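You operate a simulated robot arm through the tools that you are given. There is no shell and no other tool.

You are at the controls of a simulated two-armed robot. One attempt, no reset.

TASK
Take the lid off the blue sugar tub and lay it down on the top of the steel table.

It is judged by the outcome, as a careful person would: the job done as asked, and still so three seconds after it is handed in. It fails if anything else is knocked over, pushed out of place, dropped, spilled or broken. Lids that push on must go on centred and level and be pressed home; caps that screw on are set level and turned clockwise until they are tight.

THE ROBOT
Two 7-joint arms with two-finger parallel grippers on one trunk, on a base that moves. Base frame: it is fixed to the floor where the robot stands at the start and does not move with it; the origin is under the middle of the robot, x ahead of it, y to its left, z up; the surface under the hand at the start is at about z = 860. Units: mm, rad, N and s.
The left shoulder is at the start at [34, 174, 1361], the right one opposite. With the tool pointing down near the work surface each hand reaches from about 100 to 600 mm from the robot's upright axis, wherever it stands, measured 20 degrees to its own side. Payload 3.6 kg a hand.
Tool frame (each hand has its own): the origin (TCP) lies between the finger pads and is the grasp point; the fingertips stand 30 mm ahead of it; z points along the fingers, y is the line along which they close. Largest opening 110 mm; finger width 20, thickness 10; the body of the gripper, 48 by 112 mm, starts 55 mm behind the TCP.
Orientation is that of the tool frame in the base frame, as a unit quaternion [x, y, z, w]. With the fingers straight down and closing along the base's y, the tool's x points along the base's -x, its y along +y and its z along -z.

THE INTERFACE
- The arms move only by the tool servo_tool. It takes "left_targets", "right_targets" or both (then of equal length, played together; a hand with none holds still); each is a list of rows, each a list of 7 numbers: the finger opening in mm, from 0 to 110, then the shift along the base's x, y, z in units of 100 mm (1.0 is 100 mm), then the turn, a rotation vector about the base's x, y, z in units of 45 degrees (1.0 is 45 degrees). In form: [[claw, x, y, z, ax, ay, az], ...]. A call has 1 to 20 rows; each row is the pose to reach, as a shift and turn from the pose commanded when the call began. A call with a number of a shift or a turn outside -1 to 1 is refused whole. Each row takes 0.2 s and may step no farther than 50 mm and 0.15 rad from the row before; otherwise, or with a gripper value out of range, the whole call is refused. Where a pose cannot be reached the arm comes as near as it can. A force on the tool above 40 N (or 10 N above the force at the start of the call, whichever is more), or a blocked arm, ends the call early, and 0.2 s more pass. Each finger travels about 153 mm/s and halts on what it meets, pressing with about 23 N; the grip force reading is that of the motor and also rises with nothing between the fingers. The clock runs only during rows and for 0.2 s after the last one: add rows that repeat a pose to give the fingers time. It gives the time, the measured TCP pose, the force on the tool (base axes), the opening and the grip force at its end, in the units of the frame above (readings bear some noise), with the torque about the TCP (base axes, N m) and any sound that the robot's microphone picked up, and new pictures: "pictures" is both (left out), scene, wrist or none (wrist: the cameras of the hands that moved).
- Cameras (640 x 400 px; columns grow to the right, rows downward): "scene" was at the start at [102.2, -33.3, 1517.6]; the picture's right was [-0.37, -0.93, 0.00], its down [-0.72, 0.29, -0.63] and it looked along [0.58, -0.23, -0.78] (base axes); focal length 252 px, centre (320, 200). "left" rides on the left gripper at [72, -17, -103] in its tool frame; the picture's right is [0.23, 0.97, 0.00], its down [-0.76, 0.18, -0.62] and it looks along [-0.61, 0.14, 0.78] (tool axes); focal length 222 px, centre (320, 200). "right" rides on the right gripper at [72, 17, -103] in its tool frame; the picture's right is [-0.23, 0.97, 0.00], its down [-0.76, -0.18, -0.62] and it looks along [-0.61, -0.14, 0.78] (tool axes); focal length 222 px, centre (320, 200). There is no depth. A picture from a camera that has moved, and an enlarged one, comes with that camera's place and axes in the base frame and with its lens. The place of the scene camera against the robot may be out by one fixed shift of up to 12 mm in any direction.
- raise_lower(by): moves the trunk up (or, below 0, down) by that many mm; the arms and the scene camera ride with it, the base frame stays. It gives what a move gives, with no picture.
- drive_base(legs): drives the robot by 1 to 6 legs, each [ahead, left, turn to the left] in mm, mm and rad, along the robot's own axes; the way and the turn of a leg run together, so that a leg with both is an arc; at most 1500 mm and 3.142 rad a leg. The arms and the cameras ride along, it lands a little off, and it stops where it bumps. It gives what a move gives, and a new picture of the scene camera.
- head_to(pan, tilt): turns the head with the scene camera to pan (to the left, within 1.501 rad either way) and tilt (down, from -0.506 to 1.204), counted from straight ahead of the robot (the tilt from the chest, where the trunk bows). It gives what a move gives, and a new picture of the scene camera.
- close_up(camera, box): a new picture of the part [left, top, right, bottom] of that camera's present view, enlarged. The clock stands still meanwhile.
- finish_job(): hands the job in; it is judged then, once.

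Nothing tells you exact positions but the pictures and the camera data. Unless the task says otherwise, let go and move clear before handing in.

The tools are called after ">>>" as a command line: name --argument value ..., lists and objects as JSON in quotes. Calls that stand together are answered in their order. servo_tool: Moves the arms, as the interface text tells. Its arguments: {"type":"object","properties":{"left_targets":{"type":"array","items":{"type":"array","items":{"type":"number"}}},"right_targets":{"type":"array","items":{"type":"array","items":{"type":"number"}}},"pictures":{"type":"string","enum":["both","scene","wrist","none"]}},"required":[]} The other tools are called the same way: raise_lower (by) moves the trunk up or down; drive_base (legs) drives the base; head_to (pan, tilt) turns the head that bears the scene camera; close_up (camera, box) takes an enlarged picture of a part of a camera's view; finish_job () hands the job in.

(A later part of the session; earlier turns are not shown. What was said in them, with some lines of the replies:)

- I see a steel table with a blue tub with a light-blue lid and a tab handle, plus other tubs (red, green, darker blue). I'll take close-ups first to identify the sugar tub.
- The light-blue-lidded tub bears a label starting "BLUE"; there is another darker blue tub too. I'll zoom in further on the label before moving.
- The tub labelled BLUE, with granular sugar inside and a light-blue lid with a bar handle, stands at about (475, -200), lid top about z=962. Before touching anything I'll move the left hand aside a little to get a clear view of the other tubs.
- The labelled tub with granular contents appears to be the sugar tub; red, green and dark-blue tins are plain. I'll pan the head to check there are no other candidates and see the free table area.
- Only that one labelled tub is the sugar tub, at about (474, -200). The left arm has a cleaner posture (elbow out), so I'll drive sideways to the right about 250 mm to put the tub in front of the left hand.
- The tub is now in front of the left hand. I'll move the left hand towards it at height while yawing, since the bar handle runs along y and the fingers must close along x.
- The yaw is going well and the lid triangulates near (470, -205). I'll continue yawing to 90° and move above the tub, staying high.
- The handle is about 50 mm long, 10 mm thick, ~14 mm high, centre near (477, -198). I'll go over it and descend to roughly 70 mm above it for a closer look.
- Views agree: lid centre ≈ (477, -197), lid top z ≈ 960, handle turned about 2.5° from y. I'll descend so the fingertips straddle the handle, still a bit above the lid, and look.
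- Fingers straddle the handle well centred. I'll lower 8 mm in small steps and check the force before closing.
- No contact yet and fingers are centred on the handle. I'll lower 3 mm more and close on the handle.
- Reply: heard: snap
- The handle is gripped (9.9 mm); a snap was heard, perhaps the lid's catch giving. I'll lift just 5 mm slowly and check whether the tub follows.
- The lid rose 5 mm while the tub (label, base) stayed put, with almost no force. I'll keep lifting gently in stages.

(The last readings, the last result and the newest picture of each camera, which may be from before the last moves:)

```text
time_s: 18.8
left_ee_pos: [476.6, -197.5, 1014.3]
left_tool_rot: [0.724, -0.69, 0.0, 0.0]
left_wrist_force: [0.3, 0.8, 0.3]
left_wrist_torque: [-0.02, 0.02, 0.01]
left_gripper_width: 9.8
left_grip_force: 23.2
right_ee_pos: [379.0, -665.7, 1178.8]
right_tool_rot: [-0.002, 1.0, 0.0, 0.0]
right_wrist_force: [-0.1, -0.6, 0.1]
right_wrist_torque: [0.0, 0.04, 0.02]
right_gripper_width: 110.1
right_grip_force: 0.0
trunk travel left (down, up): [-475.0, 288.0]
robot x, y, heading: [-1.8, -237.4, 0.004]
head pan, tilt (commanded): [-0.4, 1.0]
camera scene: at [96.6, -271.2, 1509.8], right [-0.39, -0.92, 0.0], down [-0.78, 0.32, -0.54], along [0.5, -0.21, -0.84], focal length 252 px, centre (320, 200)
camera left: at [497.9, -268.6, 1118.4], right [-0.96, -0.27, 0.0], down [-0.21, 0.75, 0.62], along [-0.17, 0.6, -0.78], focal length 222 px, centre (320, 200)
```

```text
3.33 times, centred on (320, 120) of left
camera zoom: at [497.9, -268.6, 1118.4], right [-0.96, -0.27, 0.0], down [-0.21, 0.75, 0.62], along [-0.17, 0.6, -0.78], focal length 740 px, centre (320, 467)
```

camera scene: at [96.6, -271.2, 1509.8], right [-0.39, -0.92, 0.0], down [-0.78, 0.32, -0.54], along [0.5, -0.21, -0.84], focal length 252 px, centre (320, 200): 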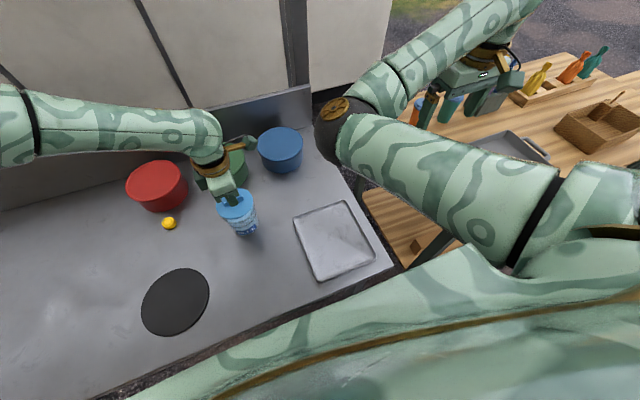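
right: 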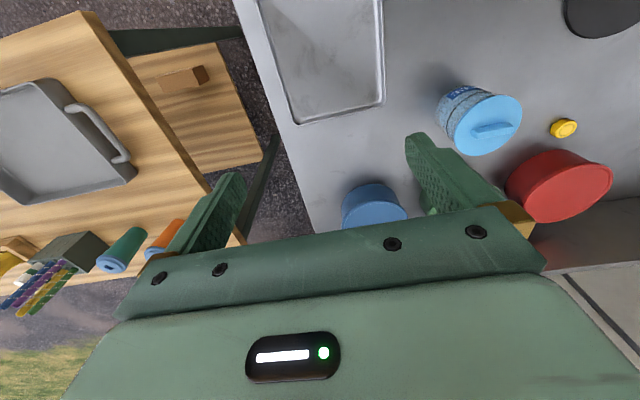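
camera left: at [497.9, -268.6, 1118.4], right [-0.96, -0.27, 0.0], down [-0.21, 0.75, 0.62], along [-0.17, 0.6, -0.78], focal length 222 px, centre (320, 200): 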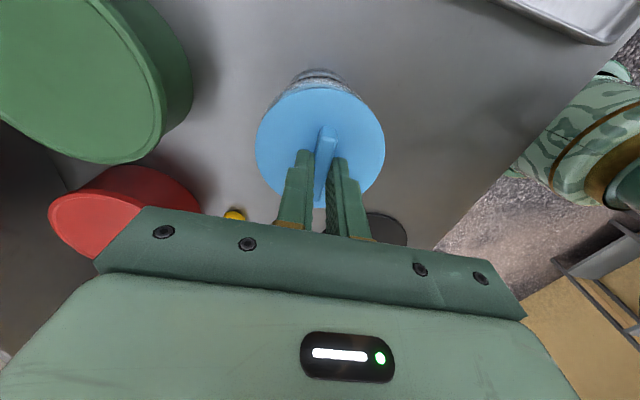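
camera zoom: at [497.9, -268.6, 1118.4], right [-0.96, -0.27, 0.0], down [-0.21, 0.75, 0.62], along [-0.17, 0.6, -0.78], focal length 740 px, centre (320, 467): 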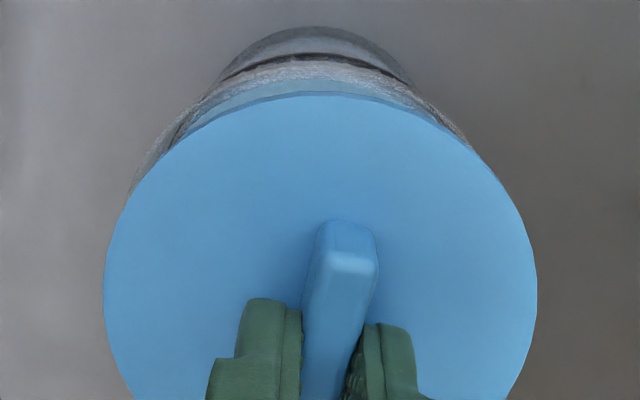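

The tub remains in place while the lid rises about 20 mm. I'll lift further, clear of the rim.

>>> servo_tool --left_targets '[[0, 0, 0, 0.08, 0, 0, 0], [0, 0, 0, 0.16, 0, 0, 0], [0, 0, 0, 0.24, 0, 0, 0], [0, 0, 0, 0.34, 0, 0, 0], [0, 0, 0, 0.5, 0, 0, 0], [0, 0, 0, 0.7, 0, 0, 0], [0, 0, 0, 0.8, 0, 0, 0], [0, 0, 0, 0.8, 0, 0, 0]]' --pictures "both"

>>> close_up --camera "scene" --box '[190, 130, 310, 250]'

>>> close_up --camera "left" --box '[200, 40, 440, 240]'

```text
time_s: 20.6
left_ee_pos: [477.8, -199.5, 1095.5]
left_tool_rot: [0.724, -0.69, 0.0, -0.001]
left_wrist_force: [0.3, 0.0, 0.0]
left_wrist_torque: [0.04, 0.0, 0.0]
left_gripper_width: 9.8
left_grip_force: 23.2
right_ee_pos: [378.5, -665.5, 1178.2]
right_tool_rot: [-0.001, 1.0, 0.0, 0.001]
right_wrist_force: [-0.2, 0.1, 0.0]
right_wrist_torque: [-0.01, 0.0, 0.03]
right_gripper_width: 109.9
right_grip_force: 0.1
trunk travel left (down, up): [-475.0, 288.0]
robot x, y, heading: [2.4, -236.0, 0.001]
head pan, tilt (commanded): [-0.4, 1.0]
camera scene: at [96.5, -271.2, 1509.8], right [-0.39, -0.92, 0.0], down [-0.78, 0.32, -0.54], along [0.5, -0.21, -0.84], focal length 252 px, centre (320, 200)
camera left: at [498.5, -269.4, 1198.8], right [-0.96, -0.27, 0.0], down [-0.21, 0.75, 0.62], along [-0.17, 0.6, -0.78], focal length 222 px, centre (320, 200)
```

scene: 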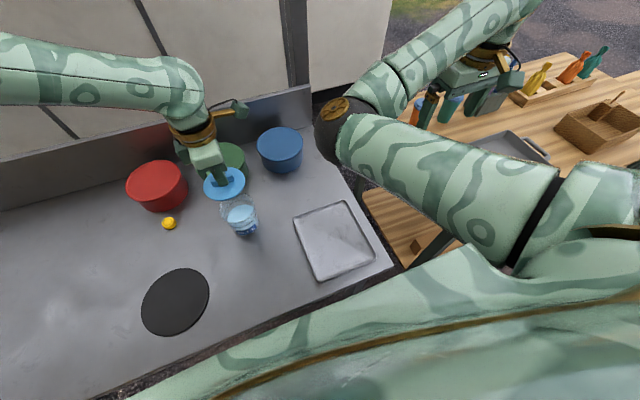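
left: 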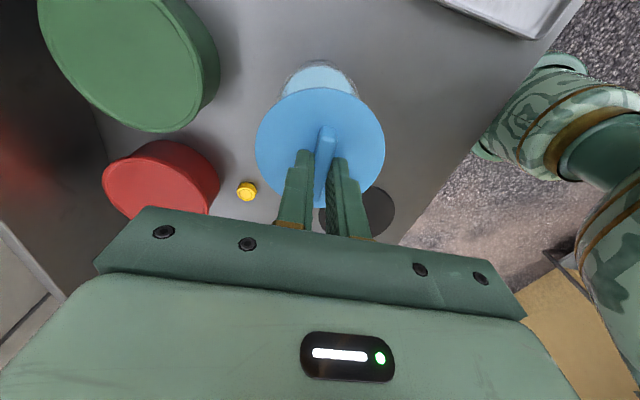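

```text
3.33 times, centred on (250, 190) of scene
camera zoom: at [96.5, -271.2, 1509.8], right [-0.39, -0.92, 0.0], down [-0.78, 0.32, -0.54], along [0.5, -0.21, -0.84], focal length 838 px, centre (553, 233)
```

zoom: 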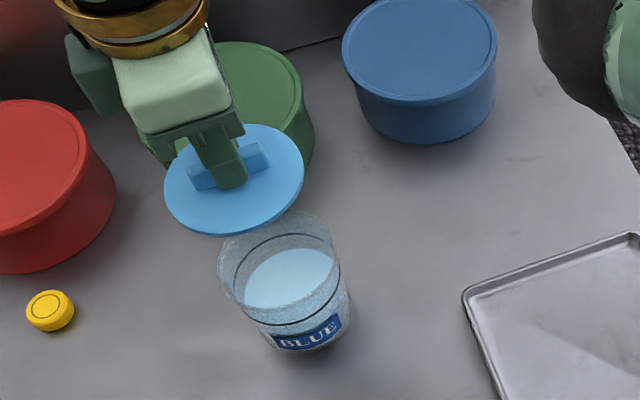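

```text
2.00 times, centred on (320, 140) of left
camera zoom: at [498.5, -269.4, 1198.8], right [-0.96, -0.27, 0.0], down [-0.21, 0.75, 0.62], along [-0.17, 0.6, -0.78], focal length 444 px, centre (320, 320)
```

zoom: 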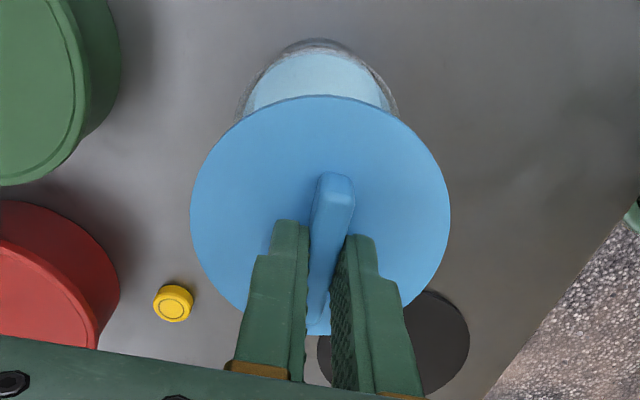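

The lid is off and level, and the tub with sugar stands untouched. I'll carry the lid at height to a bare spot of steel near (335, -205), between tub, tray and black disc.

>>> servo_tool --left_targets '[[0, -0.06, 0, 0, 0, 0, 0], [0, -0.15, -0.01, 0, 0, 0, 0], [0, -0.27, -0.02, 0, 0, 0, 0], [0, -0.4, -0.03, 0, 0, 0, 0], [0, -0.55, -0.04, 0, 0, 0, 0], [0, -0.7, -0.05, 0, 0, 0, 0], [0, -0.85, -0.06, 0, 0, 0, 0], [0, -0.98, -0.06, 0, 0, 0, 0], [0, -0.98, -0.06, 0, 0, 0, 0]]' --pictures "scene"

>>> servo_tool --left_targets '[[0, -0.1, 0, 0, 0, 0, 0], [0, -0.22, 0, -0.05, 0, 0, 0], [0, -0.34, 0, -0.15, 0, 0, 0], [0, -0.44, 0, -0.3, 0, 0, 0], [0, -0.44, 0, -0.45, 0, 0, 0], [0, -0.44, 0, -0.6, 0, 0, 0], [0, -0.44, 0, -0.75, 0, 0, 0], [0, -0.44, 0, -0.85, 0, 0, 0], [0, -0.44, 0, -0.85, 0, 0, 0]]' --pictures "both"

```text
time_s: 22.6
left_ee_pos: [379.6, -205.3, 1094.3]
left_tool_rot: [0.724, -0.69, -0.001, 0.001]
left_wrist_force: [0.5, 0.4, 0.1]
left_wrist_torque: [0.0, -0.01, 0.0]
left_gripper_width: 9.6
left_grip_force: 23.1
right_ee_pos: [378.3, -665.9, 1177.8]
right_tool_rot: [-0.002, 1.0, 0.0, -0.001]
right_wrist_force: [-0.8, -0.3, -0.4]
right_wrist_torque: [0.01, -0.01, 0.0]
right_gripper_width: 109.9
right_grip_force: 0.0
trunk travel left (down, up): [-475.0, 288.0]
robot x, y, heading: [3.7, -238.6, 0.004]
head pan, tilt (commanded): [-0.4, 1.0]
camera scene: at [96.8, -271.0, 1509.8], right [-0.39, -0.92, 0.0], down [-0.78, 0.32, -0.54], along [0.5, -0.21, -0.84], focal length 252 px, centre (320, 200)
```

scene: 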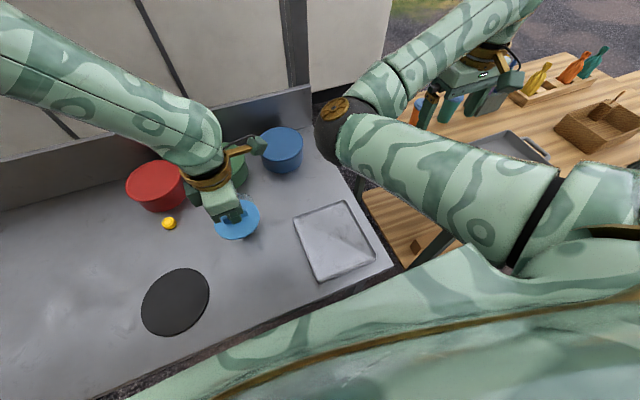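

```text
time_s: 24.6
left_ee_pos: [384.8, -221.7, 1044.3]
left_tool_rot: [0.719, -0.695, -0.008, 0.011]
left_wrist_force: [-0.5, 0.0, -0.6]
left_wrist_torque: [-0.03, -0.01, 0.04]
left_gripper_width: 9.8
left_grip_force: 23.0
left hand out of reach, approached as far as the arm can: row 3, 4, 5, 6, 7, 8, 9
right_ee_pos: [378.6, -665.3, 1177.4]
right_tool_rot: [-0.002, 1.0, -0.001, 0.001]
right_wrist_force: [-0.6, 0.4, 0.7]
right_wrist_torque: [0.0, 0.01, -0.03]
right_gripper_width: 110.0
right_grip_force: 0.0
trunk travel left (down, up): [-475.0, 288.0]
robot x, y, heading: [1.3, -241.2, -0.002]
head pan, tilt (commanded): [-0.4, 1.0]
camera scene: at [96.3, -271.1, 1509.8], right [-0.38, -0.92, 0.0], down [-0.78, 0.32, -0.54], along [0.5, -0.21, -0.84], focal length 252 px, centre (320, 200)
camera left: at [406.9, -293.2, 1147.2], right [-0.96, -0.26, 0.03], down [-0.19, 0.76, 0.62], along [-0.18, 0.6, -0.78], focal length 222 px, centre (320, 200)
```

scene: 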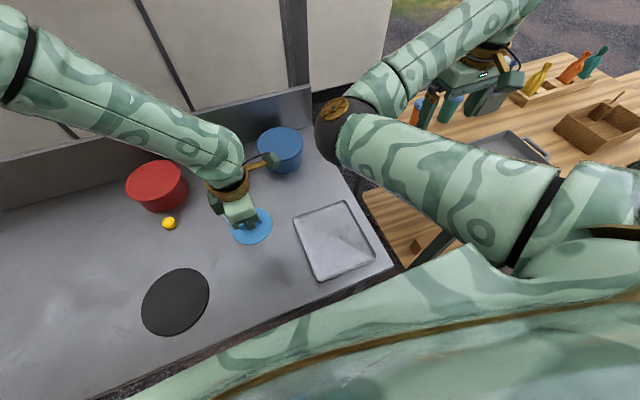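
left: 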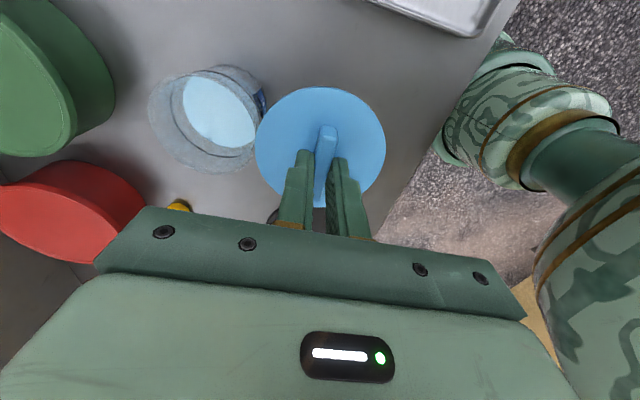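

The arm cannot fold further in at this yaw, so it stopped short at (385, -222, 1044), clear of everything. I'll go straight up first, then un-yaw the hand so it can reach the spot.

>>> servo_tool --left_targets '[[0, 0, 0, 0.2, 0, 0, 0], [0, 0, 0, 0.4, 0, 0, 0], [0, 0, 0, 0.6, 0, 0, 0], [0, 0, 0, 0.85, 0, 0, 0], [0, 0, 0, 0.85, 0, 0, 0]]' --pictures "both"

```text
time_s: 25.8
left_ee_pos: [384.4, -225.0, 1129.6]
left_tool_rot: [0.725, -0.689, 0.001, 0.0]
left_wrist_force: [-0.1, 0.1, -0.2]
left_wrist_torque: [-0.02, -0.03, 0.06]
left_gripper_width: 10.0
left_grip_force: 23.2
right_ee_pos: [379.9, -666.1, 1179.0]
right_tool_rot: [-0.002, 1.0, 0.0, -0.001]
right_wrist_force: [-0.5, -0.5, 0.0]
right_wrist_torque: [-0.01, 0.03, 0.01]
right_gripper_width: 110.2
right_grip_force: 0.0
trunk travel left (down, up): [-475.0, 288.0]
robot x, y, heading: [0.3, -238.8, 0.006]
head pan, tilt (commanded): [-0.4, 1.0]
camera scene: at [96.7, -271.4, 1509.8], right [-0.39, -0.92, 0.0], down [-0.78, 0.32, -0.54], along [0.5, -0.21, -0.84], focal length 252 px, centre (320, 200)
camera left: at [404.3, -295.1, 1232.3], right [-0.96, -0.27, 0.0], down [-0.21, 0.75, 0.62], along [-0.17, 0.6, -0.78], focal length 222 px, centre (320, 200)
```

scene: 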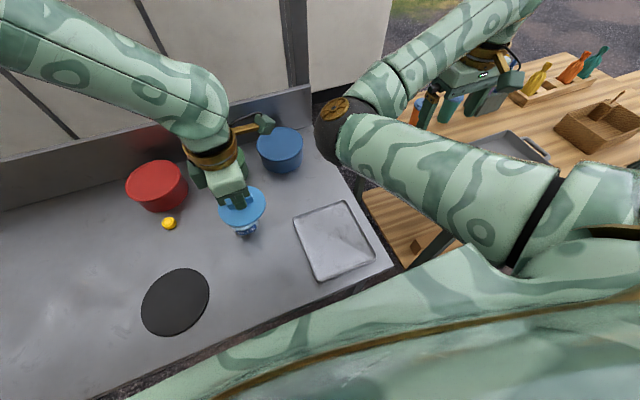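
left: 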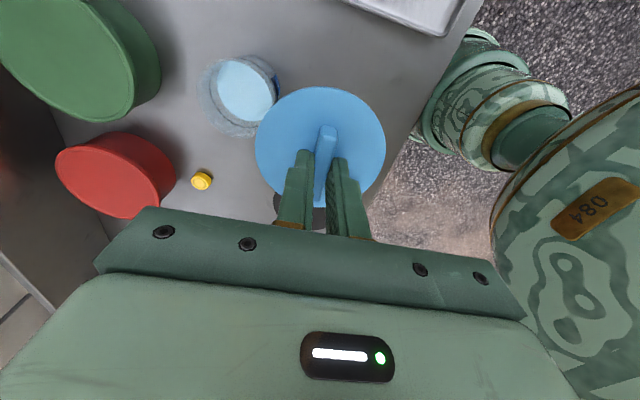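

Back up at a safe height. Now I'll yaw the hand back 45° while shifting toward the bare steel spot.

>>> servo_tool --left_targets '[[0, 0, 0, 0, 0, 0, -0.12], [0, 0, 0, 0, 0, 0, -0.24], [0, -0.05, 0.02, 0, 0, 0, -0.36], [0, -0.1, 0.05, 0, 0, 0, -0.5], [0, -0.2, 0.08, 0, 0, 0, -0.64], [0, -0.3, 0.12, 0, 0, 0, -0.76], [0, -0.4, 0.16, 0, 0, 0, -0.88], [0, -0.5, 0.2, 0, 0, 0, -1.0], [0, -0.5, 0.2, 0, 0, 0, -1.0]]' --pictures "both"

```text
time_s: 27.8
left_ee_pos: [332.5, -203.9, 1127.4]
left_tool_rot: [-0.404, 0.915, 0.0, 0.0]
left_wrist_force: [-0.4, -0.4, -0.6]
left_wrist_torque: [-0.02, -0.03, 0.01]
left_gripper_width: 9.9
left_grip_force: 22.7
right_ee_pos: [379.8, -666.6, 1177.8]
right_tool_rot: [-0.003, 1.0, 0.0, -0.001]
right_wrist_force: [-1.1, -0.3, -0.3]
right_wrist_torque: [-0.03, 0.02, 0.02]
right_gripper_width: 110.2
right_grip_force: 0.1
trunk travel left (down, up): [-475.0, 288.0]
robot x, y, heading: [0.8, -242.3, 0.006]
head pan, tilt (commanded): [-0.4, 1.0]
camera scene: at [96.6, -271.3, 1509.8], right [-0.39, -0.92, 0.0], down [-0.78, 0.32, -0.54], along [0.5, -0.21, -0.84], focal length 252 px, centre (320, 200)
camera left: at [296.3, -267.8, 1230.5], right [-0.87, 0.49, 0.0], down [0.38, 0.68, 0.62], along [0.3, 0.54, -0.78], focal length 222 px, centre (320, 200)
```

scene: 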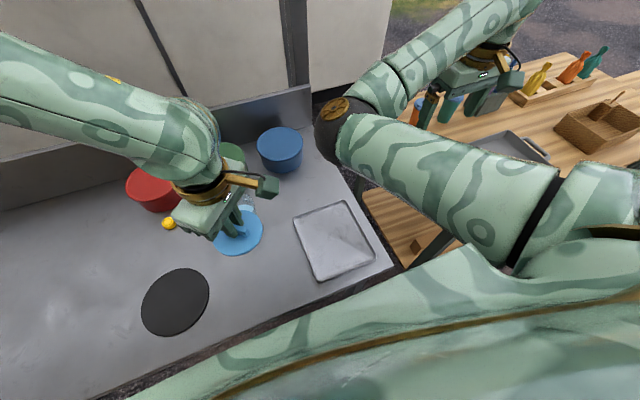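
left: 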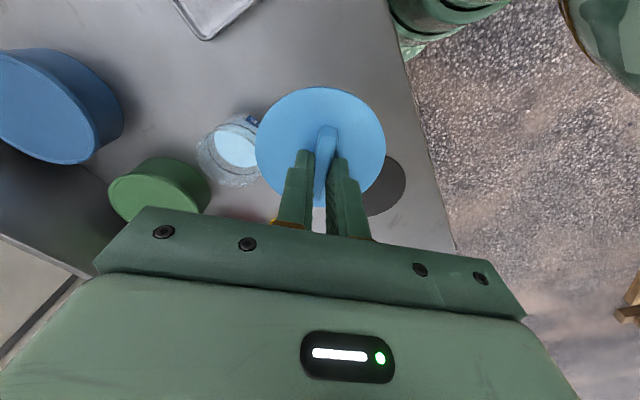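

Hand is at (332, -204) with a comfortable yaw. I'll lower toward the table in stages.

>>> servo_tool --left_targets '[[0, 0, 0, -0.15, 0, 0, 0], [0, 0, 0, -0.3, 0, 0, 0], [0, 0, 0, -0.45, 0, 0, 0], [0, 0, 0, -0.6, 0, 0, 0], [0, 0, 0, -0.75, 0, 0, 0], [0, 0, 0, -0.9, 0, 0, 0], [0, 0, 0, -0.9, 0, 0, 0]]' --pictures "both"

```text
time_s: 29.4
left_ee_pos: [332.8, -204.0, 1037.5]
left_tool_rot: [-0.405, 0.914, 0.001, 0.0]
left_wrist_force: [-0.5, -0.5, 0.4]
left_wrist_torque: [-0.03, 0.03, 0.01]
left_gripper_width: 9.9
left_grip_force: 23.6
right_ee_pos: [378.5, -664.0, 1179.1]
right_tool_rot: [-0.001, 1.0, 0.001, 0.0]
right_wrist_force: [0.5, 0.0, -0.6]
right_wrist_torque: [0.01, 0.01, 0.02]
right_gripper_width: 110.3
right_grip_force: 0.1
trunk travel left (down, up): [-475.0, 288.0]
robot x, y, heading: [0.5, -237.5, 0.001]
head pan, tilt (commanded): [-0.4, 1.0]
camera scene: at [96.2, -271.1, 1509.8], right [-0.39, -0.92, 0.0], down [-0.78, 0.32, -0.54], along [0.5, -0.21, -0.84], focal length 252 px, centre (320, 200)
camera left: at [296.9, -268.1, 1140.6], right [-0.87, 0.49, 0.0], down [0.38, 0.68, 0.62], along [0.3, 0.55, -0.78], focal length 222 px, centre (320, 200)
```

scene: 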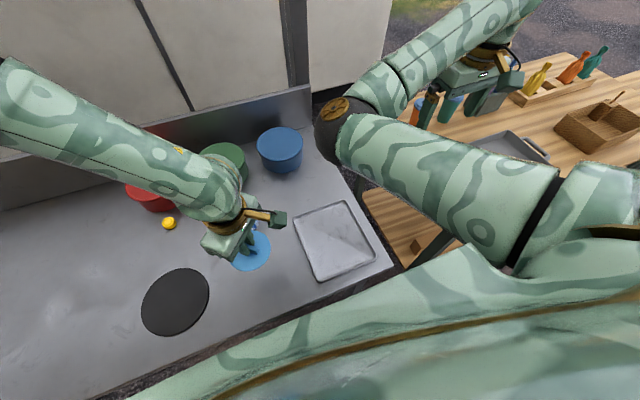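
left: 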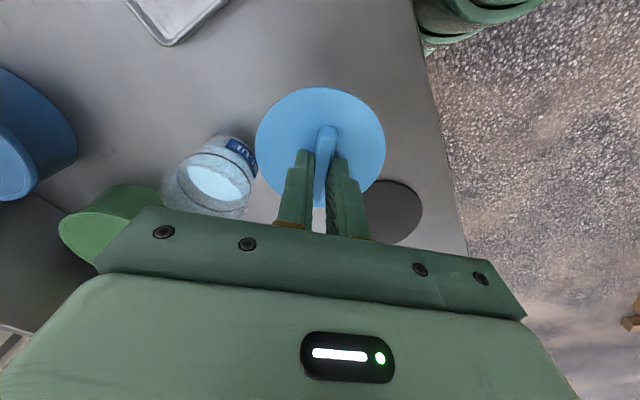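

Still level and tracking well, clear of the tub. Continuing down.

>>> servo_tool --left_targets '[[0, 0, 0, -0.15, 0, 0, 0], [0, 0, 0, -0.3, 0, 0, 0], [0, 0, 0, -0.45, 0, 0, 0], [0, 0, 0, -0.6, 0, 0, 0], [0, 0, 0, -0.75, 0, 0, 0], [0, 0, 0, -0.9, 0, 0, 0], [0, 0, 0, -0.9, 0, 0, 0]]' --pictures "both"

>>> close_up --camera "scene" --box '[180, 160, 320, 300]'

```text
time_s: 31.0
left_ee_pos: [333.2, -203.5, 948.0]
left_tool_rot: [-0.406, 0.914, 0.0, 0.0]
left_wrist_force: [0.1, 0.9, -0.4]
left_wrist_torque: [-0.04, -0.01, 0.05]
left_gripper_width: 9.7
left_grip_force: 22.2
right_ee_pos: [379.2, -666.0, 1179.4]
right_tool_rot: [-0.001, 1.0, 0.0, 0.0]
right_wrist_force: [0.1, 0.9, -0.3]
right_wrist_torque: [0.01, 0.02, 0.0]
right_gripper_width: 110.1
right_grip_force: 0.1
trunk travel left (down, up): [-475.0, 288.0]
robot x, y, heading: [2.9, -240.7, 0.002]
head pan, tilt (commanded): [-0.4, 1.0]
camera scene: at [96.2, -271.3, 1509.8], right [-0.39, -0.92, 0.0], down [-0.78, 0.32, -0.54], along [0.5, -0.21, -0.84], focal length 252 px, centre (320, 200)
camera left: at [296.1, -267.5, 1050.7], right [-0.87, 0.49, 0.0], down [0.38, 0.68, 0.62], along [0.3, 0.54, -0.78], focal length 222 px, centre (320, 200)
```

scene: 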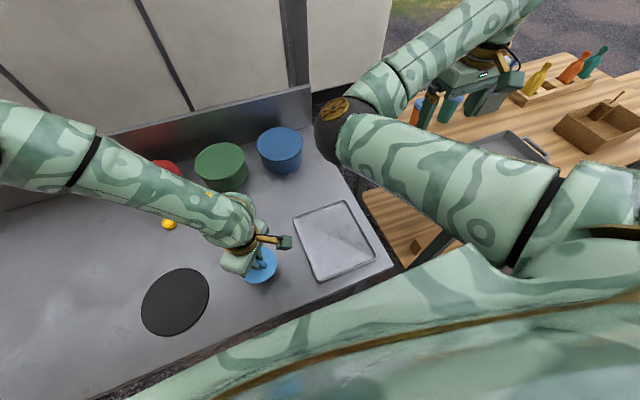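
left: 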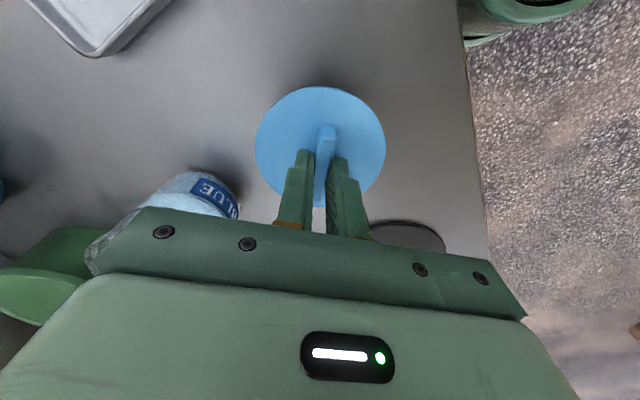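

```text
2.86 times, centred on (250, 230) of scene
camera zoom: at [96.2, -271.3, 1509.8], right [-0.39, -0.92, 0.0], down [-0.78, 0.32, -0.54], along [0.5, -0.21, -0.84], focal length 719 px, centre (520, 114)
```

zoom: 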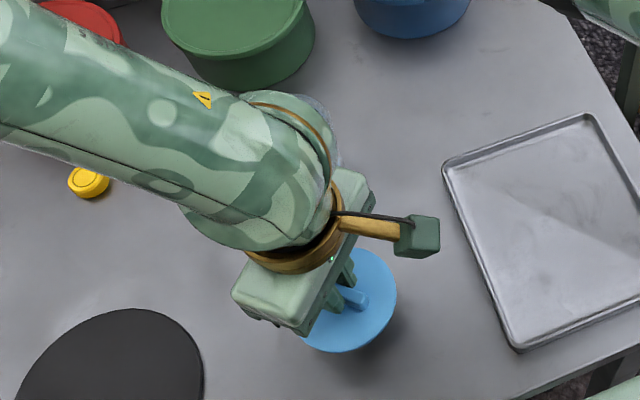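

The spot below is bare steel. I'll lower to about 20 mm above expected contact, then creep.

>>> servo_tool --left_targets '[[0, 0, 0, -0.1, 0, 0, 0], [0, 0, 0, -0.2, 0, 0, 0], [0, 0, 0, -0.28, 0, 0, 0], [0, 0, 0, -0.32, 0, 0, 0], [0, 0, 0, -0.32, 0, 0, 0]]' --pictures "both"

>>> close_up --camera "scene" --box '[200, 180, 320, 300]'

>>> close_up --camera "left" --box '[220, 40, 420, 240]'

```text
time_s: 32.2
left_ee_pos: [331.7, -202.6, 916.1]
left_tool_rot: [-0.405, 0.914, 0.0, 0.0]
left_wrist_force: [0.5, -0.1, -0.6]
left_wrist_torque: [-0.03, -0.01, 0.02]
left_gripper_width: 9.8
left_grip_force: 23.1
right_ee_pos: [378.8, -665.0, 1177.9]
right_tool_rot: [-0.002, 1.0, 0.0, 0.0]
right_wrist_force: [-0.1, -0.1, -0.4]
right_wrist_torque: [-0.01, -0.01, 0.0]
right_gripper_width: 110.3
right_grip_force: 0.1
trunk travel left (down, up): [-475.0, 288.0]
robot x, y, heading: [1.4, -242.0, 0.004]
head pan, tilt (commanded): [-0.4, 1.0]
camera scene: at [96.4, -271.3, 1509.8], right [-0.39, -0.92, 0.0], down [-0.78, 0.32, -0.54], along [0.5, -0.21, -0.84], focal length 252 px, centre (320, 200)
camera left: at [296.0, -267.4, 1018.7], right [-0.87, 0.49, 0.0], down [0.38, 0.68, 0.62], along [0.3, 0.54, -0.78], focal length 222 px, centre (320, 200)
```

scene: 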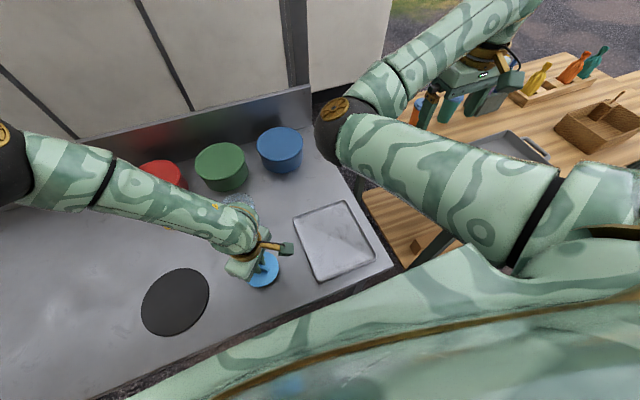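
left: 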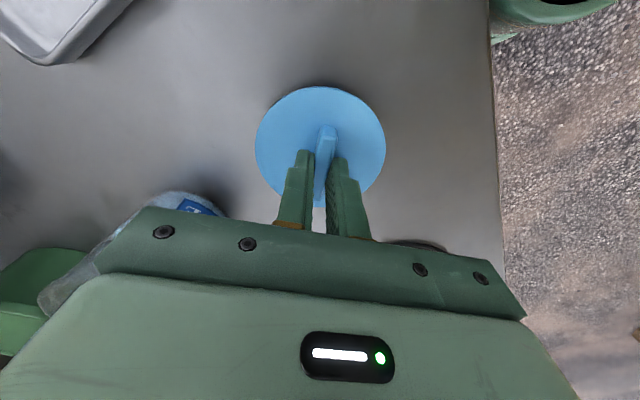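

```text
3.33 times, centred on (260, 240) of scene
camera zoom: at [96.4, -271.3, 1509.8], right [-0.39, -0.92, 0.0], down [-0.78, 0.32, -0.54], along [0.5, -0.21, -0.84], focal length 838 px, centre (520, 67)
```

zoom: 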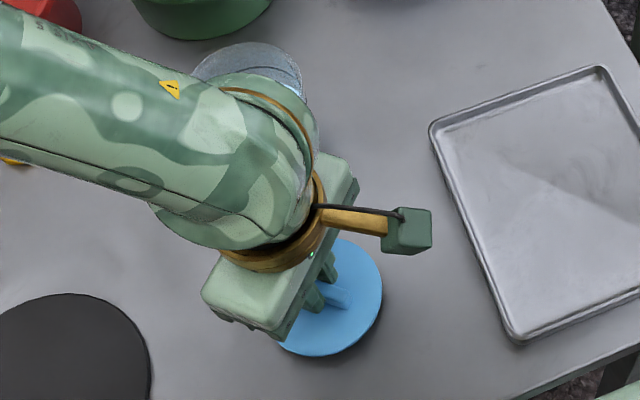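

```text
2.00 times, centred on (320, 140) of left
camera zoom: at [296.0, -267.4, 1018.7], right [-0.87, 0.49, 0.0], down [0.38, 0.68, 0.62], along [0.3, 0.54, -0.78], focal length 444 px, centre (320, 320)
```

zoom: 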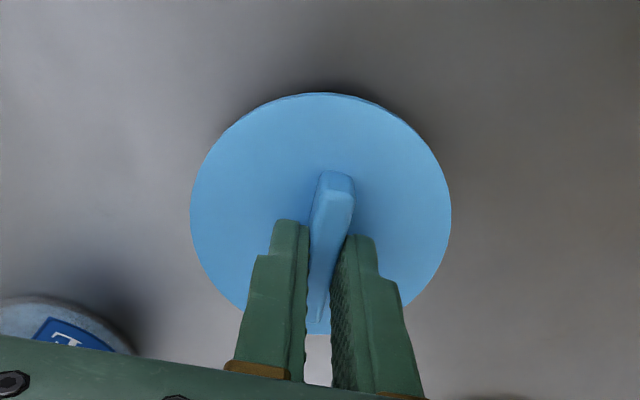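

About 10–15 mm to go. I'll creep down in 1–1.5 mm rows, checking the force.

>>> servo_tool --left_targets '[[0, 0, 0, -0.015, 0, 0, 0], [0, 0, 0, -0.03, 0, 0, 0], [0, 0, 0, -0.045, 0, 0, 0], [0, 0, 0, -0.06, 0, 0, 0]]' --pictures "none"

```text
time_s: 33.2
left_ee_pos: [331.7, -203.3, 909.7]
left_tool_rot: [-0.405, 0.914, 0.0, 0.0]
left_wrist_force: [-0.3, -0.4, 0.9]
left_wrist_torque: [-0.01, 0.0, -0.03]
left_gripper_width: 9.7
left_grip_force: 22.8
right_ee_pos: [378.3, -664.7, 1179.1]
right_tool_rot: [-0.003, 1.0, 0.0, 0.0]
right_wrist_force: [0.6, -0.7, -0.3]
right_wrist_torque: [-0.02, 0.0, 0.02]
right_gripper_width: 109.9
right_grip_force: 0.2
trunk travel left (down, up): [-475.0, 288.0]
robot x, y, heading: [4.3, -236.3, 0.004]
head pan, tilt (commanded): [-0.4, 1.0]
```

No contact yet at z≈910; continuing to creep.

>>> servo_tool --left_targets '[[0, 0, 0, -0.01, 0, 0, 0], [0, 0, 0, -0.02, 0, 0, 0], [0, 0, 0, -0.03, 0, 0, 0], [0, 0, 0, -0.04, 0, 0, 0]]' --pictures "wrist"

>>> close_up --camera "left" --box '[220, 40, 420, 240]'

```text
time_s: 34.2
left_ee_pos: [331.4, -203.3, 907.2]
left_tool_rot: [-0.405, 0.914, 0.0, 0.0]
left_wrist_force: [0.3, -0.1, 0.3]
left_wrist_torque: [-0.01, 0.0, 0.04]
left_gripper_width: 9.5
left_grip_force: 23.1
right_ee_pos: [378.2, -666.2, 1178.2]
right_tool_rot: [-0.002, 1.0, 0.0, 0.0]
right_wrist_force: [0.9, 0.0, -0.5]
right_wrist_torque: [-0.02, 0.01, -0.02]
right_gripper_width: 110.0
right_grip_force: 0.1
trunk travel left (down, up): [-475.0, 288.0]
robot x, y, heading: [1.0, -239.8, 0.004]
head pan, tilt (commanded): [-0.4, 1.0]
camera left: at [296.3, -267.4, 1009.3], right [-0.87, 0.49, 0.0], down [0.38, 0.68, 0.62], along [0.3, 0.54, -0.78], focal length 222 px, centre (320, 200)
```

left: 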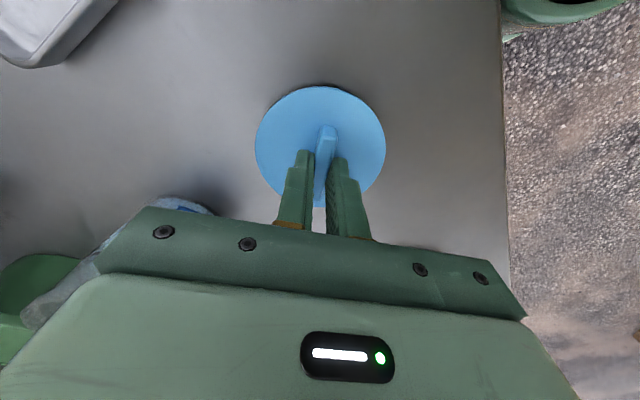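

```text
2.00 times, centred on (320, 140) of left
camera zoom: at [296.3, -267.4, 1009.3], right [-0.87, 0.49, 0.0], down [0.38, 0.68, 0.62], along [0.3, 0.54, -0.78], focal length 444 px, centre (320, 320)
```

zoom: 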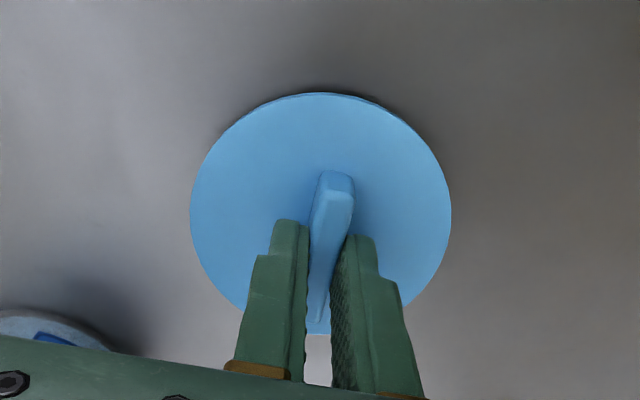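

The shadow under the lid is tightening but still no force; continuing down in 1 mm rows.

>>> servo_tool --left_targets '[[0, 0, 0, -0.01, 0, 0, 0], [0, 0, 0, -0.02, 0, 0, 0], [0, 0, 0, -0.03, 0, 0, 0]]' --pictures "wrist"

>>> close_up --camera "left" --box '[240, 60, 400, 180]'

```text
time_s: 35.0
left_ee_pos: [332.0, -204.4, 905.0]
left_tool_rot: [-0.405, 0.914, -0.001, 0.0]
left_wrist_force: [0.0, 1.6, 25.4]
left_wrist_torque: [0.1, 0.03, -0.06]
left_gripper_width: 10.1
left_grip_force: 23.1
right_ee_pos: [377.6, -665.4, 1178.6]
right_tool_rot: [-0.003, 1.0, 0.001, 0.001]
right_wrist_force: [-0.3, 0.3, -0.1]
right_wrist_torque: [-0.02, 0.0, -0.01]
right_gripper_width: 109.9
right_grip_force: 0.1
trunk travel left (down, up): [-475.0, 288.0]
robot x, y, heading: [2.3, -233.5, 0.008]
head pan, tilt (commanded): [-0.4, 1.0]
camera left: at [296.0, -267.6, 1007.4], right [-0.87, 0.49, 0.0], down [0.38, 0.68, 0.62], along [0.3, 0.54, -0.78], focal length 222 px, centre (320, 200)
```

left: 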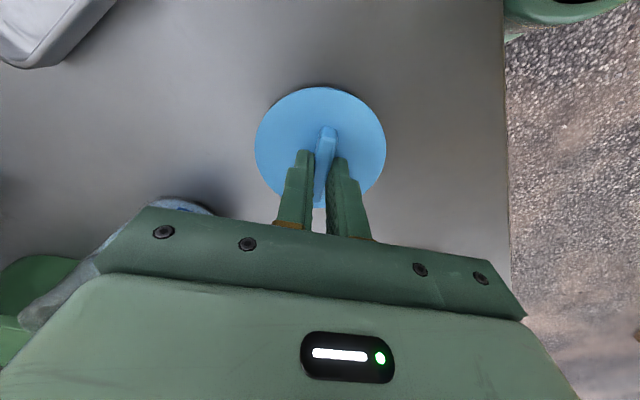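

```text
3.33 times, centred on (320, 120) of left
camera zoom: at [296.0, -267.6, 1007.4], right [-0.87, 0.49, 0.0], down [0.38, 0.68, 0.62], along [0.3, 0.54, -0.78], focal length 740 px, centre (320, 467)
```

zoom: 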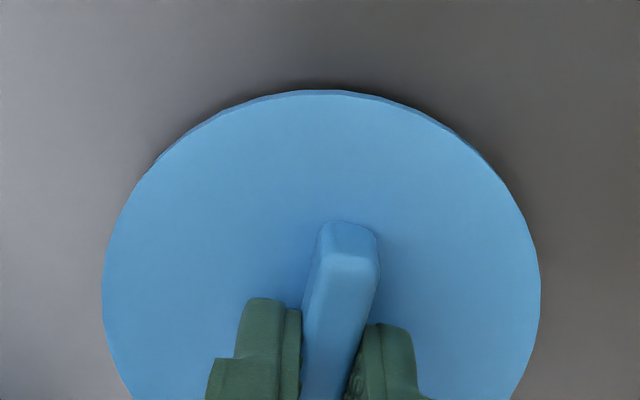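

Contact: 25 N up, lid resting on the table. I'll back off ~1.5 mm to unload, then check before releasing.

>>> servo_tool --left_targets '[[0, 0, 0, 0.01, 0, 0, 0], [0, 0, 0, 0.017, 0, 0, 0], [0, 0, 0, 0.017, 0, 0, 0]]' --pictures "none"

```text
time_s: 35.8
left_ee_pos: [331.8, -203.1, 904.8]
left_tool_rot: [-0.405, 0.914, 0.001, 0.0]
left_wrist_force: [2.0, -1.9, 5.1]
left_wrist_torque: [0.01, -0.1, 0.01]
left_gripper_width: 10.1
left_grip_force: 23.1
right_ee_pos: [378.2, -666.4, 1177.7]
right_tool_rot: [-0.001, 1.0, 0.0, 0.001]
right_wrist_force: [-0.8, -0.3, 0.2]
right_wrist_torque: [0.0, 0.01, 0.0]
right_gripper_width: 109.8
right_grip_force: 0.1
trunk travel left (down, up): [-475.0, 288.0]
robot x, y, heading: [-0.1, -243.6, 0.003]
head pan, tilt (commanded): [-0.4, 1.0]
```

Only 5 N remains, so the lid is lightly resting on the steel. Now I'll open the fingers and look.

>>> servo_tool --left_targets '[[14, 0, 0, 0, 0, 0, 0], [20, 0, 0, 0, 0, 0, 0], [30, 0, 0, 0, 0, 0, 0], [40, 0, 0, 0, 0, 0, 0], [40, 0, 0, 0, 0, 0, 0]]' --pictures "wrist"

>>> close_up --camera "left" --box '[220, 60, 420, 220]'

```text
time_s: 37.0
left_ee_pos: [331.9, -203.1, 905.2]
left_tool_rot: [-0.405, 0.914, -0.001, 0.0]
left_wrist_force: [0.2, 0.2, 0.3]
left_wrist_torque: [0.02, -0.04, -0.03]
left_gripper_width: 40.1
left_grip_force: 0.0
right_ee_pos: [379.2, -664.2, 1177.9]
right_tool_rot: [-0.001, 1.0, 0.0, 0.001]
right_wrist_force: [-0.8, 0.3, -0.2]
right_wrist_torque: [0.0, 0.02, 0.0]
right_gripper_width: 109.9
right_grip_force: 0.0
trunk travel left (down, up): [-475.0, 288.0]
robot x, y, heading: [0.7, -240.9, -0.0]
head pan, tilt (commanded): [-0.4, 1.0]
camera left: at [296.4, -267.5, 1008.2], right [-0.87, 0.49, 0.0], down [0.38, 0.68, 0.62], along [0.3, 0.54, -0.78], focal length 222 px, centre (320, 200)
```

left: 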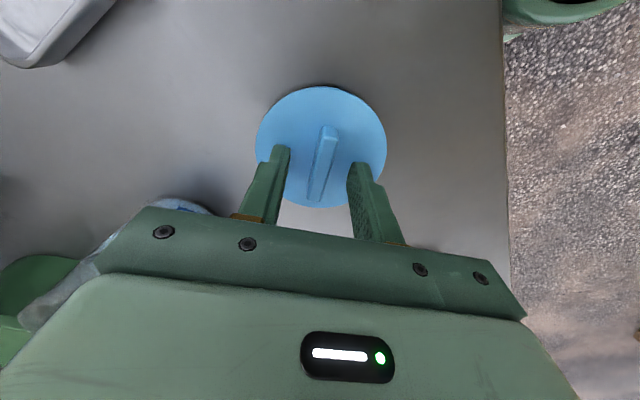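

```text
2.50 times, centred on (320, 140) of left
camera zoom: at [296.4, -267.5, 1008.2], right [-0.87, 0.49, 0.0], down [0.38, 0.68, 0.62], along [0.3, 0.54, -0.78], focal length 555 px, centre (320, 350)
```

zoom: 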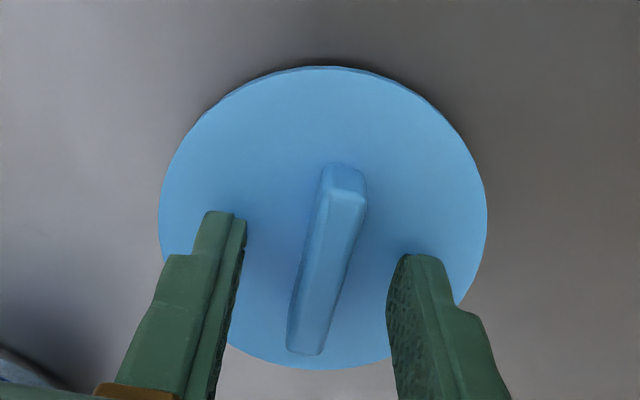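

The lid is released and sits flat on the steel. I'll raise the hand straight up.

>>> servo_tool --left_targets '[[40, 0, 0, 0.05, 0, 0, 0], [40, 0, 0, 0.12, 0, 0, 0], [40, 0, 0, 0.25, 0, 0, 0], [40, 0, 0, 0.4, 0, 0, 0], [40, 0, 0, 0.6, 0, 0, 0], [40, 0, 0, 0.8, 0, 0, 0], [40, 0, 0, 1.0, 0, 0, 0]]' --pictures "both"

>>> servo_tool --left_targets '[[40, 0, 0, 0.2, 0, 0, 0], [40, 0, 0, 0.4, 0, 0, 0], [40, 0, 0, 0.6, 0, 0, 0], [40, 0, 0, 0.8, 0, 0, 0], [40, 0, 0, 1.0, 0, 0, 0]]' --pictures "both"

```text
time_s: 38.6
left_ee_pos: [331.3, -202.3, 1005.4]
left_tool_rot: [-0.405, 0.914, 0.0, 0.0]
left_wrist_force: [-0.2, 0.1, -0.7]
left_wrist_torque: [-0.02, -0.01, -0.01]
left_gripper_width: 40.0
left_grip_force: 0.1
right_ee_pos: [378.8, -665.6, 1178.8]
right_tool_rot: [-0.002, 1.0, 0.0, 0.0]
right_wrist_force: [-0.7, -0.4, 0.6]
right_wrist_torque: [0.0, 0.01, 0.01]
right_gripper_width: 110.2
right_grip_force: 0.0
trunk travel left (down, up): [-475.0, 288.0]
robot x, y, heading: [1.5, -237.7, 0.002]
head pan, tilt (commanded): [-0.4, 1.0]
camera scene: at [96.1, -271.3, 1509.8], right [-0.39, -0.92, 0.0], down [-0.78, 0.32, -0.54], along [0.5, -0.21, -0.84], focal length 252 px, centre (320, 200)
camera left: at [296.2, -266.8, 1108.9], right [-0.87, 0.49, 0.0], down [0.38, 0.68, 0.62], along [0.3, 0.55, -0.78], focal length 222 px, centre (320, 200)
```

scene: 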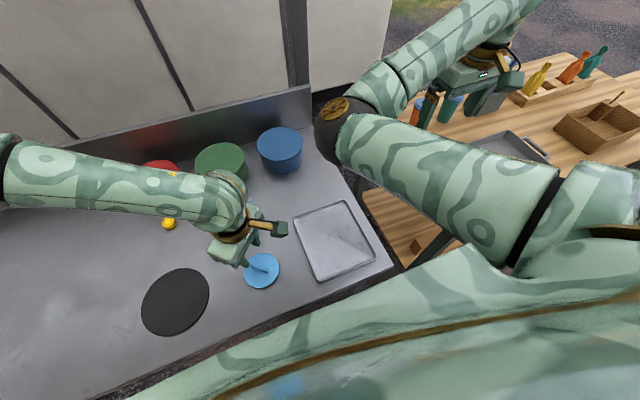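
left: 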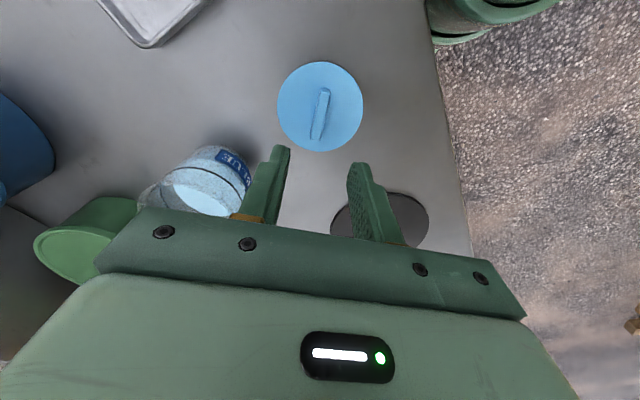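

```text
time_s: 39.8
left_ee_pos: [332.1, -204.6, 1106.0]
left_tool_rot: [-0.405, 0.914, 0.0, 0.0]
left_wrist_force: [-0.8, -0.7, 0.3]
left_wrist_torque: [-0.02, 0.0, -0.02]
left_gripper_width: 39.8
left_grip_force: 0.1
right_ee_pos: [379.1, -665.3, 1178.6]
right_tool_rot: [-0.002, 1.0, 0.0, 0.0]
right_wrist_force: [0.8, -0.3, -0.3]
right_wrist_torque: [0.01, 0.03, 0.0]
right_gripper_width: 110.1
right_grip_force: 0.0
trunk travel left (down, up): [-475.0, 288.0]
robot x, y, heading: [2.3, -235.6, 0.005]
head pan, tilt (commanded): [-0.4, 1.0]
camera scene: at [96.1, -271.3, 1509.8], right [-0.39, -0.92, 0.0], down [-0.78, 0.32, -0.54], along [0.5, -0.21, -0.84], focal length 252 px, centre (320, 200)
camera left: at [295.9, -268.3, 1209.1], right [-0.87, 0.49, 0.0], down [0.38, 0.68, 0.62], along [0.3, 0.55, -0.78], focal length 222 px, centre (320, 200)
```

scene: 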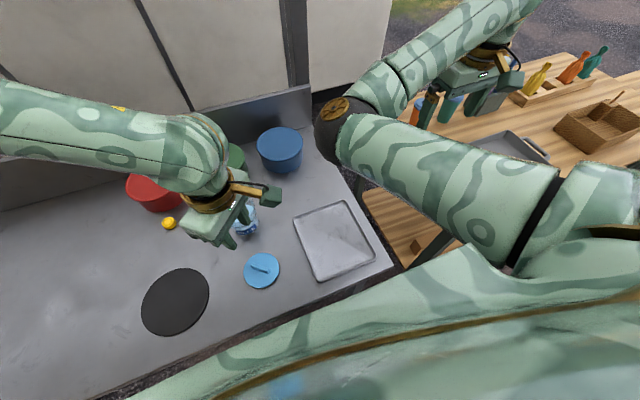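
left: 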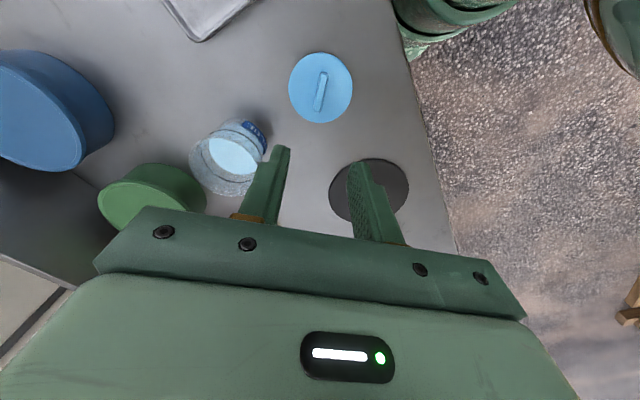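

The lid lies flat on bare steel and the tub stands where it was. I'll move the hand further aside for a final check.

>>> servo_tool --left_targets '[[60, 0, 0.05, 0.2, 0, 0, 0], [60, -0.1, 0.2, 0.4, 0, 0, -0.1], [60, -0.2, 0.35, 0.6, 0, 0, -0.2], [60, -0.3, 0.5, 0.8, 0, 0, -0.35], [60, -0.35, 0.7, 0.9, 0, 0, -0.5], [60, -0.4, 0.9, 0.9, 0, 0, -0.65]]' --pictures "both"

>>> close_up --camera "scene" --box '[110, 130, 390, 310]'

>>> close_up --camera "scene" --box '[210, 180, 300, 300]'

```text
time_s: 41.2
left_ee_pos: [292.0, -114.1, 1194.9]
left_tool_rot: [-0.159, 0.987, 0.001, 0.0]
left_wrist_force: [0.8, 0.0, 0.1]
left_wrist_torque: [0.02, 0.05, 0.01]
left_gripper_width: 59.9
left_grip_force: 0.0
right_ee_pos: [378.7, -664.7, 1178.2]
right_tool_rot: [-0.003, 1.0, 0.0, 0.0]
right_wrist_force: [-0.6, 1.3, -1.1]
right_wrist_torque: [-0.01, 0.04, 0.0]
right_gripper_width: 110.0
right_grip_force: 0.0
trunk travel left (down, up): [-475.0, 288.0]
robot x, y, heading: [-2.5, -240.2, 0.008]
head pan, tilt (commanded): [-0.4, 1.0]
camera scene: at [96.1, -270.2, 1509.8], right [-0.39, -0.92, 0.0], down [-0.78, 0.32, -0.54], along [0.5, -0.21, -0.84], focal length 252 px, centre (320, 200)
camera left: at [229.3, -151.0, 1297.8], right [-0.52, 0.85, 0.0], down [0.67, 0.41, 0.62], along [0.53, 0.33, -0.78], focal length 222 px, centre (320, 200)
```

scene: 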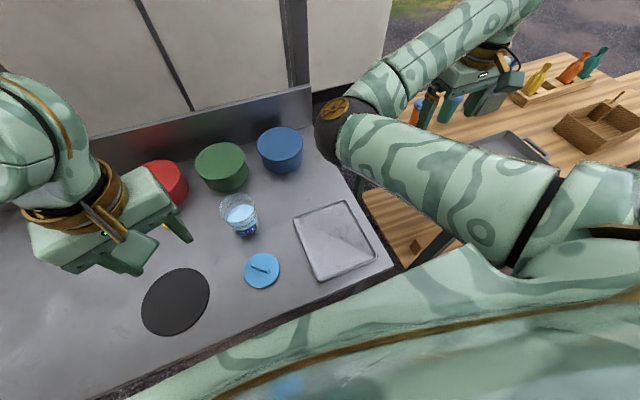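
left: 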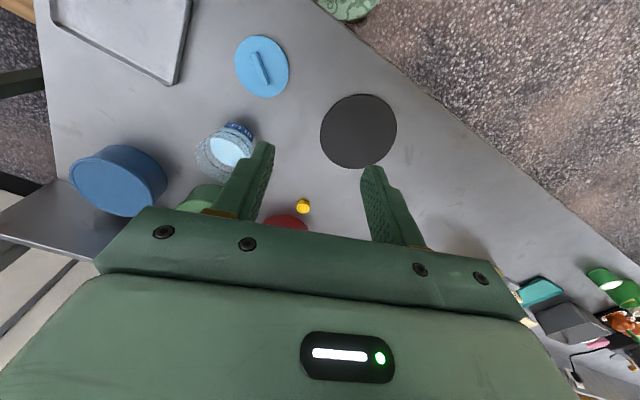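

```text
2.22 times, centred on (250, 220) of scene
camera zoom: at [96.1, -270.2, 1509.8], right [-0.39, -0.92, 0.0], down [-0.78, 0.32, -0.54], along [0.5, -0.21, -0.84], focal length 559 px, centre (476, 156)
```

zoom: 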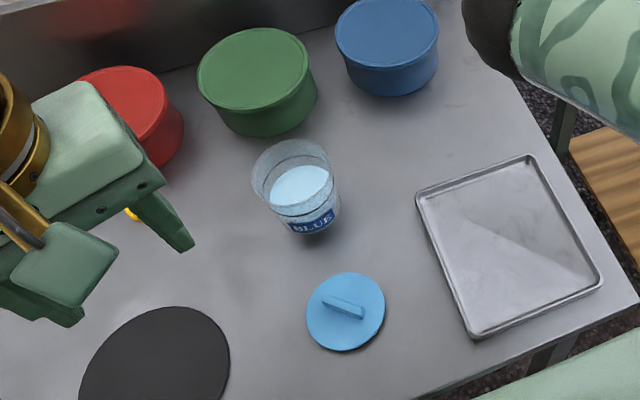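

```text
3.33 times, centred on (255, 240) of scene
camera zoom: at [96.1, -270.2, 1509.8], right [-0.39, -0.92, 0.0], down [-0.78, 0.32, -0.54], along [0.5, -0.21, -0.84], focal length 838 px, centre (537, 67)
```

zoom: 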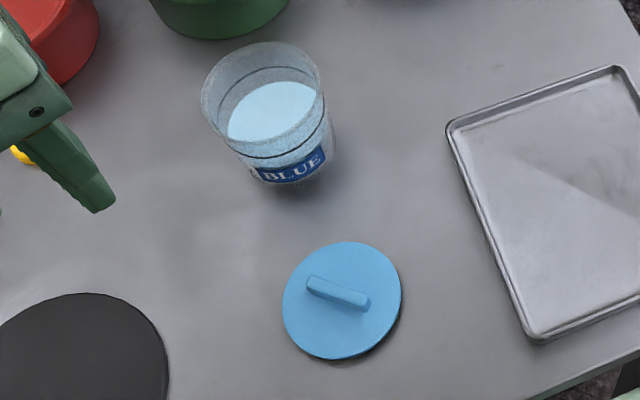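

The lid is lying flat on bare steel, the tub of blue sugar is open and still upright in its place, and nothing else has moved. The hand is clear, so I'm handing the job in.

>>> finish_job

```text
The job is handed in.
```

The lid is off the blue sugar tub and lying flat on bare steel, between the tub, the tray and the black disc. I've handed the job in.

The tub is still upright where it stood, with its sugar inside. In the final pictures nothing else had been knocked over or moved, and I saw no spilled sugar. I let go of the lid and moved the hand clear before handing in.

- **Snap sound:** I heard a snap as the fingers closed on the lid's handle. It was probably the lid's catch giving way. The lid then lifted off with almost no force, and the handle looked whole.
- **Base moved:** I drove the robot about 240 mm to its right so the left hand could reach the tub. It is still there.
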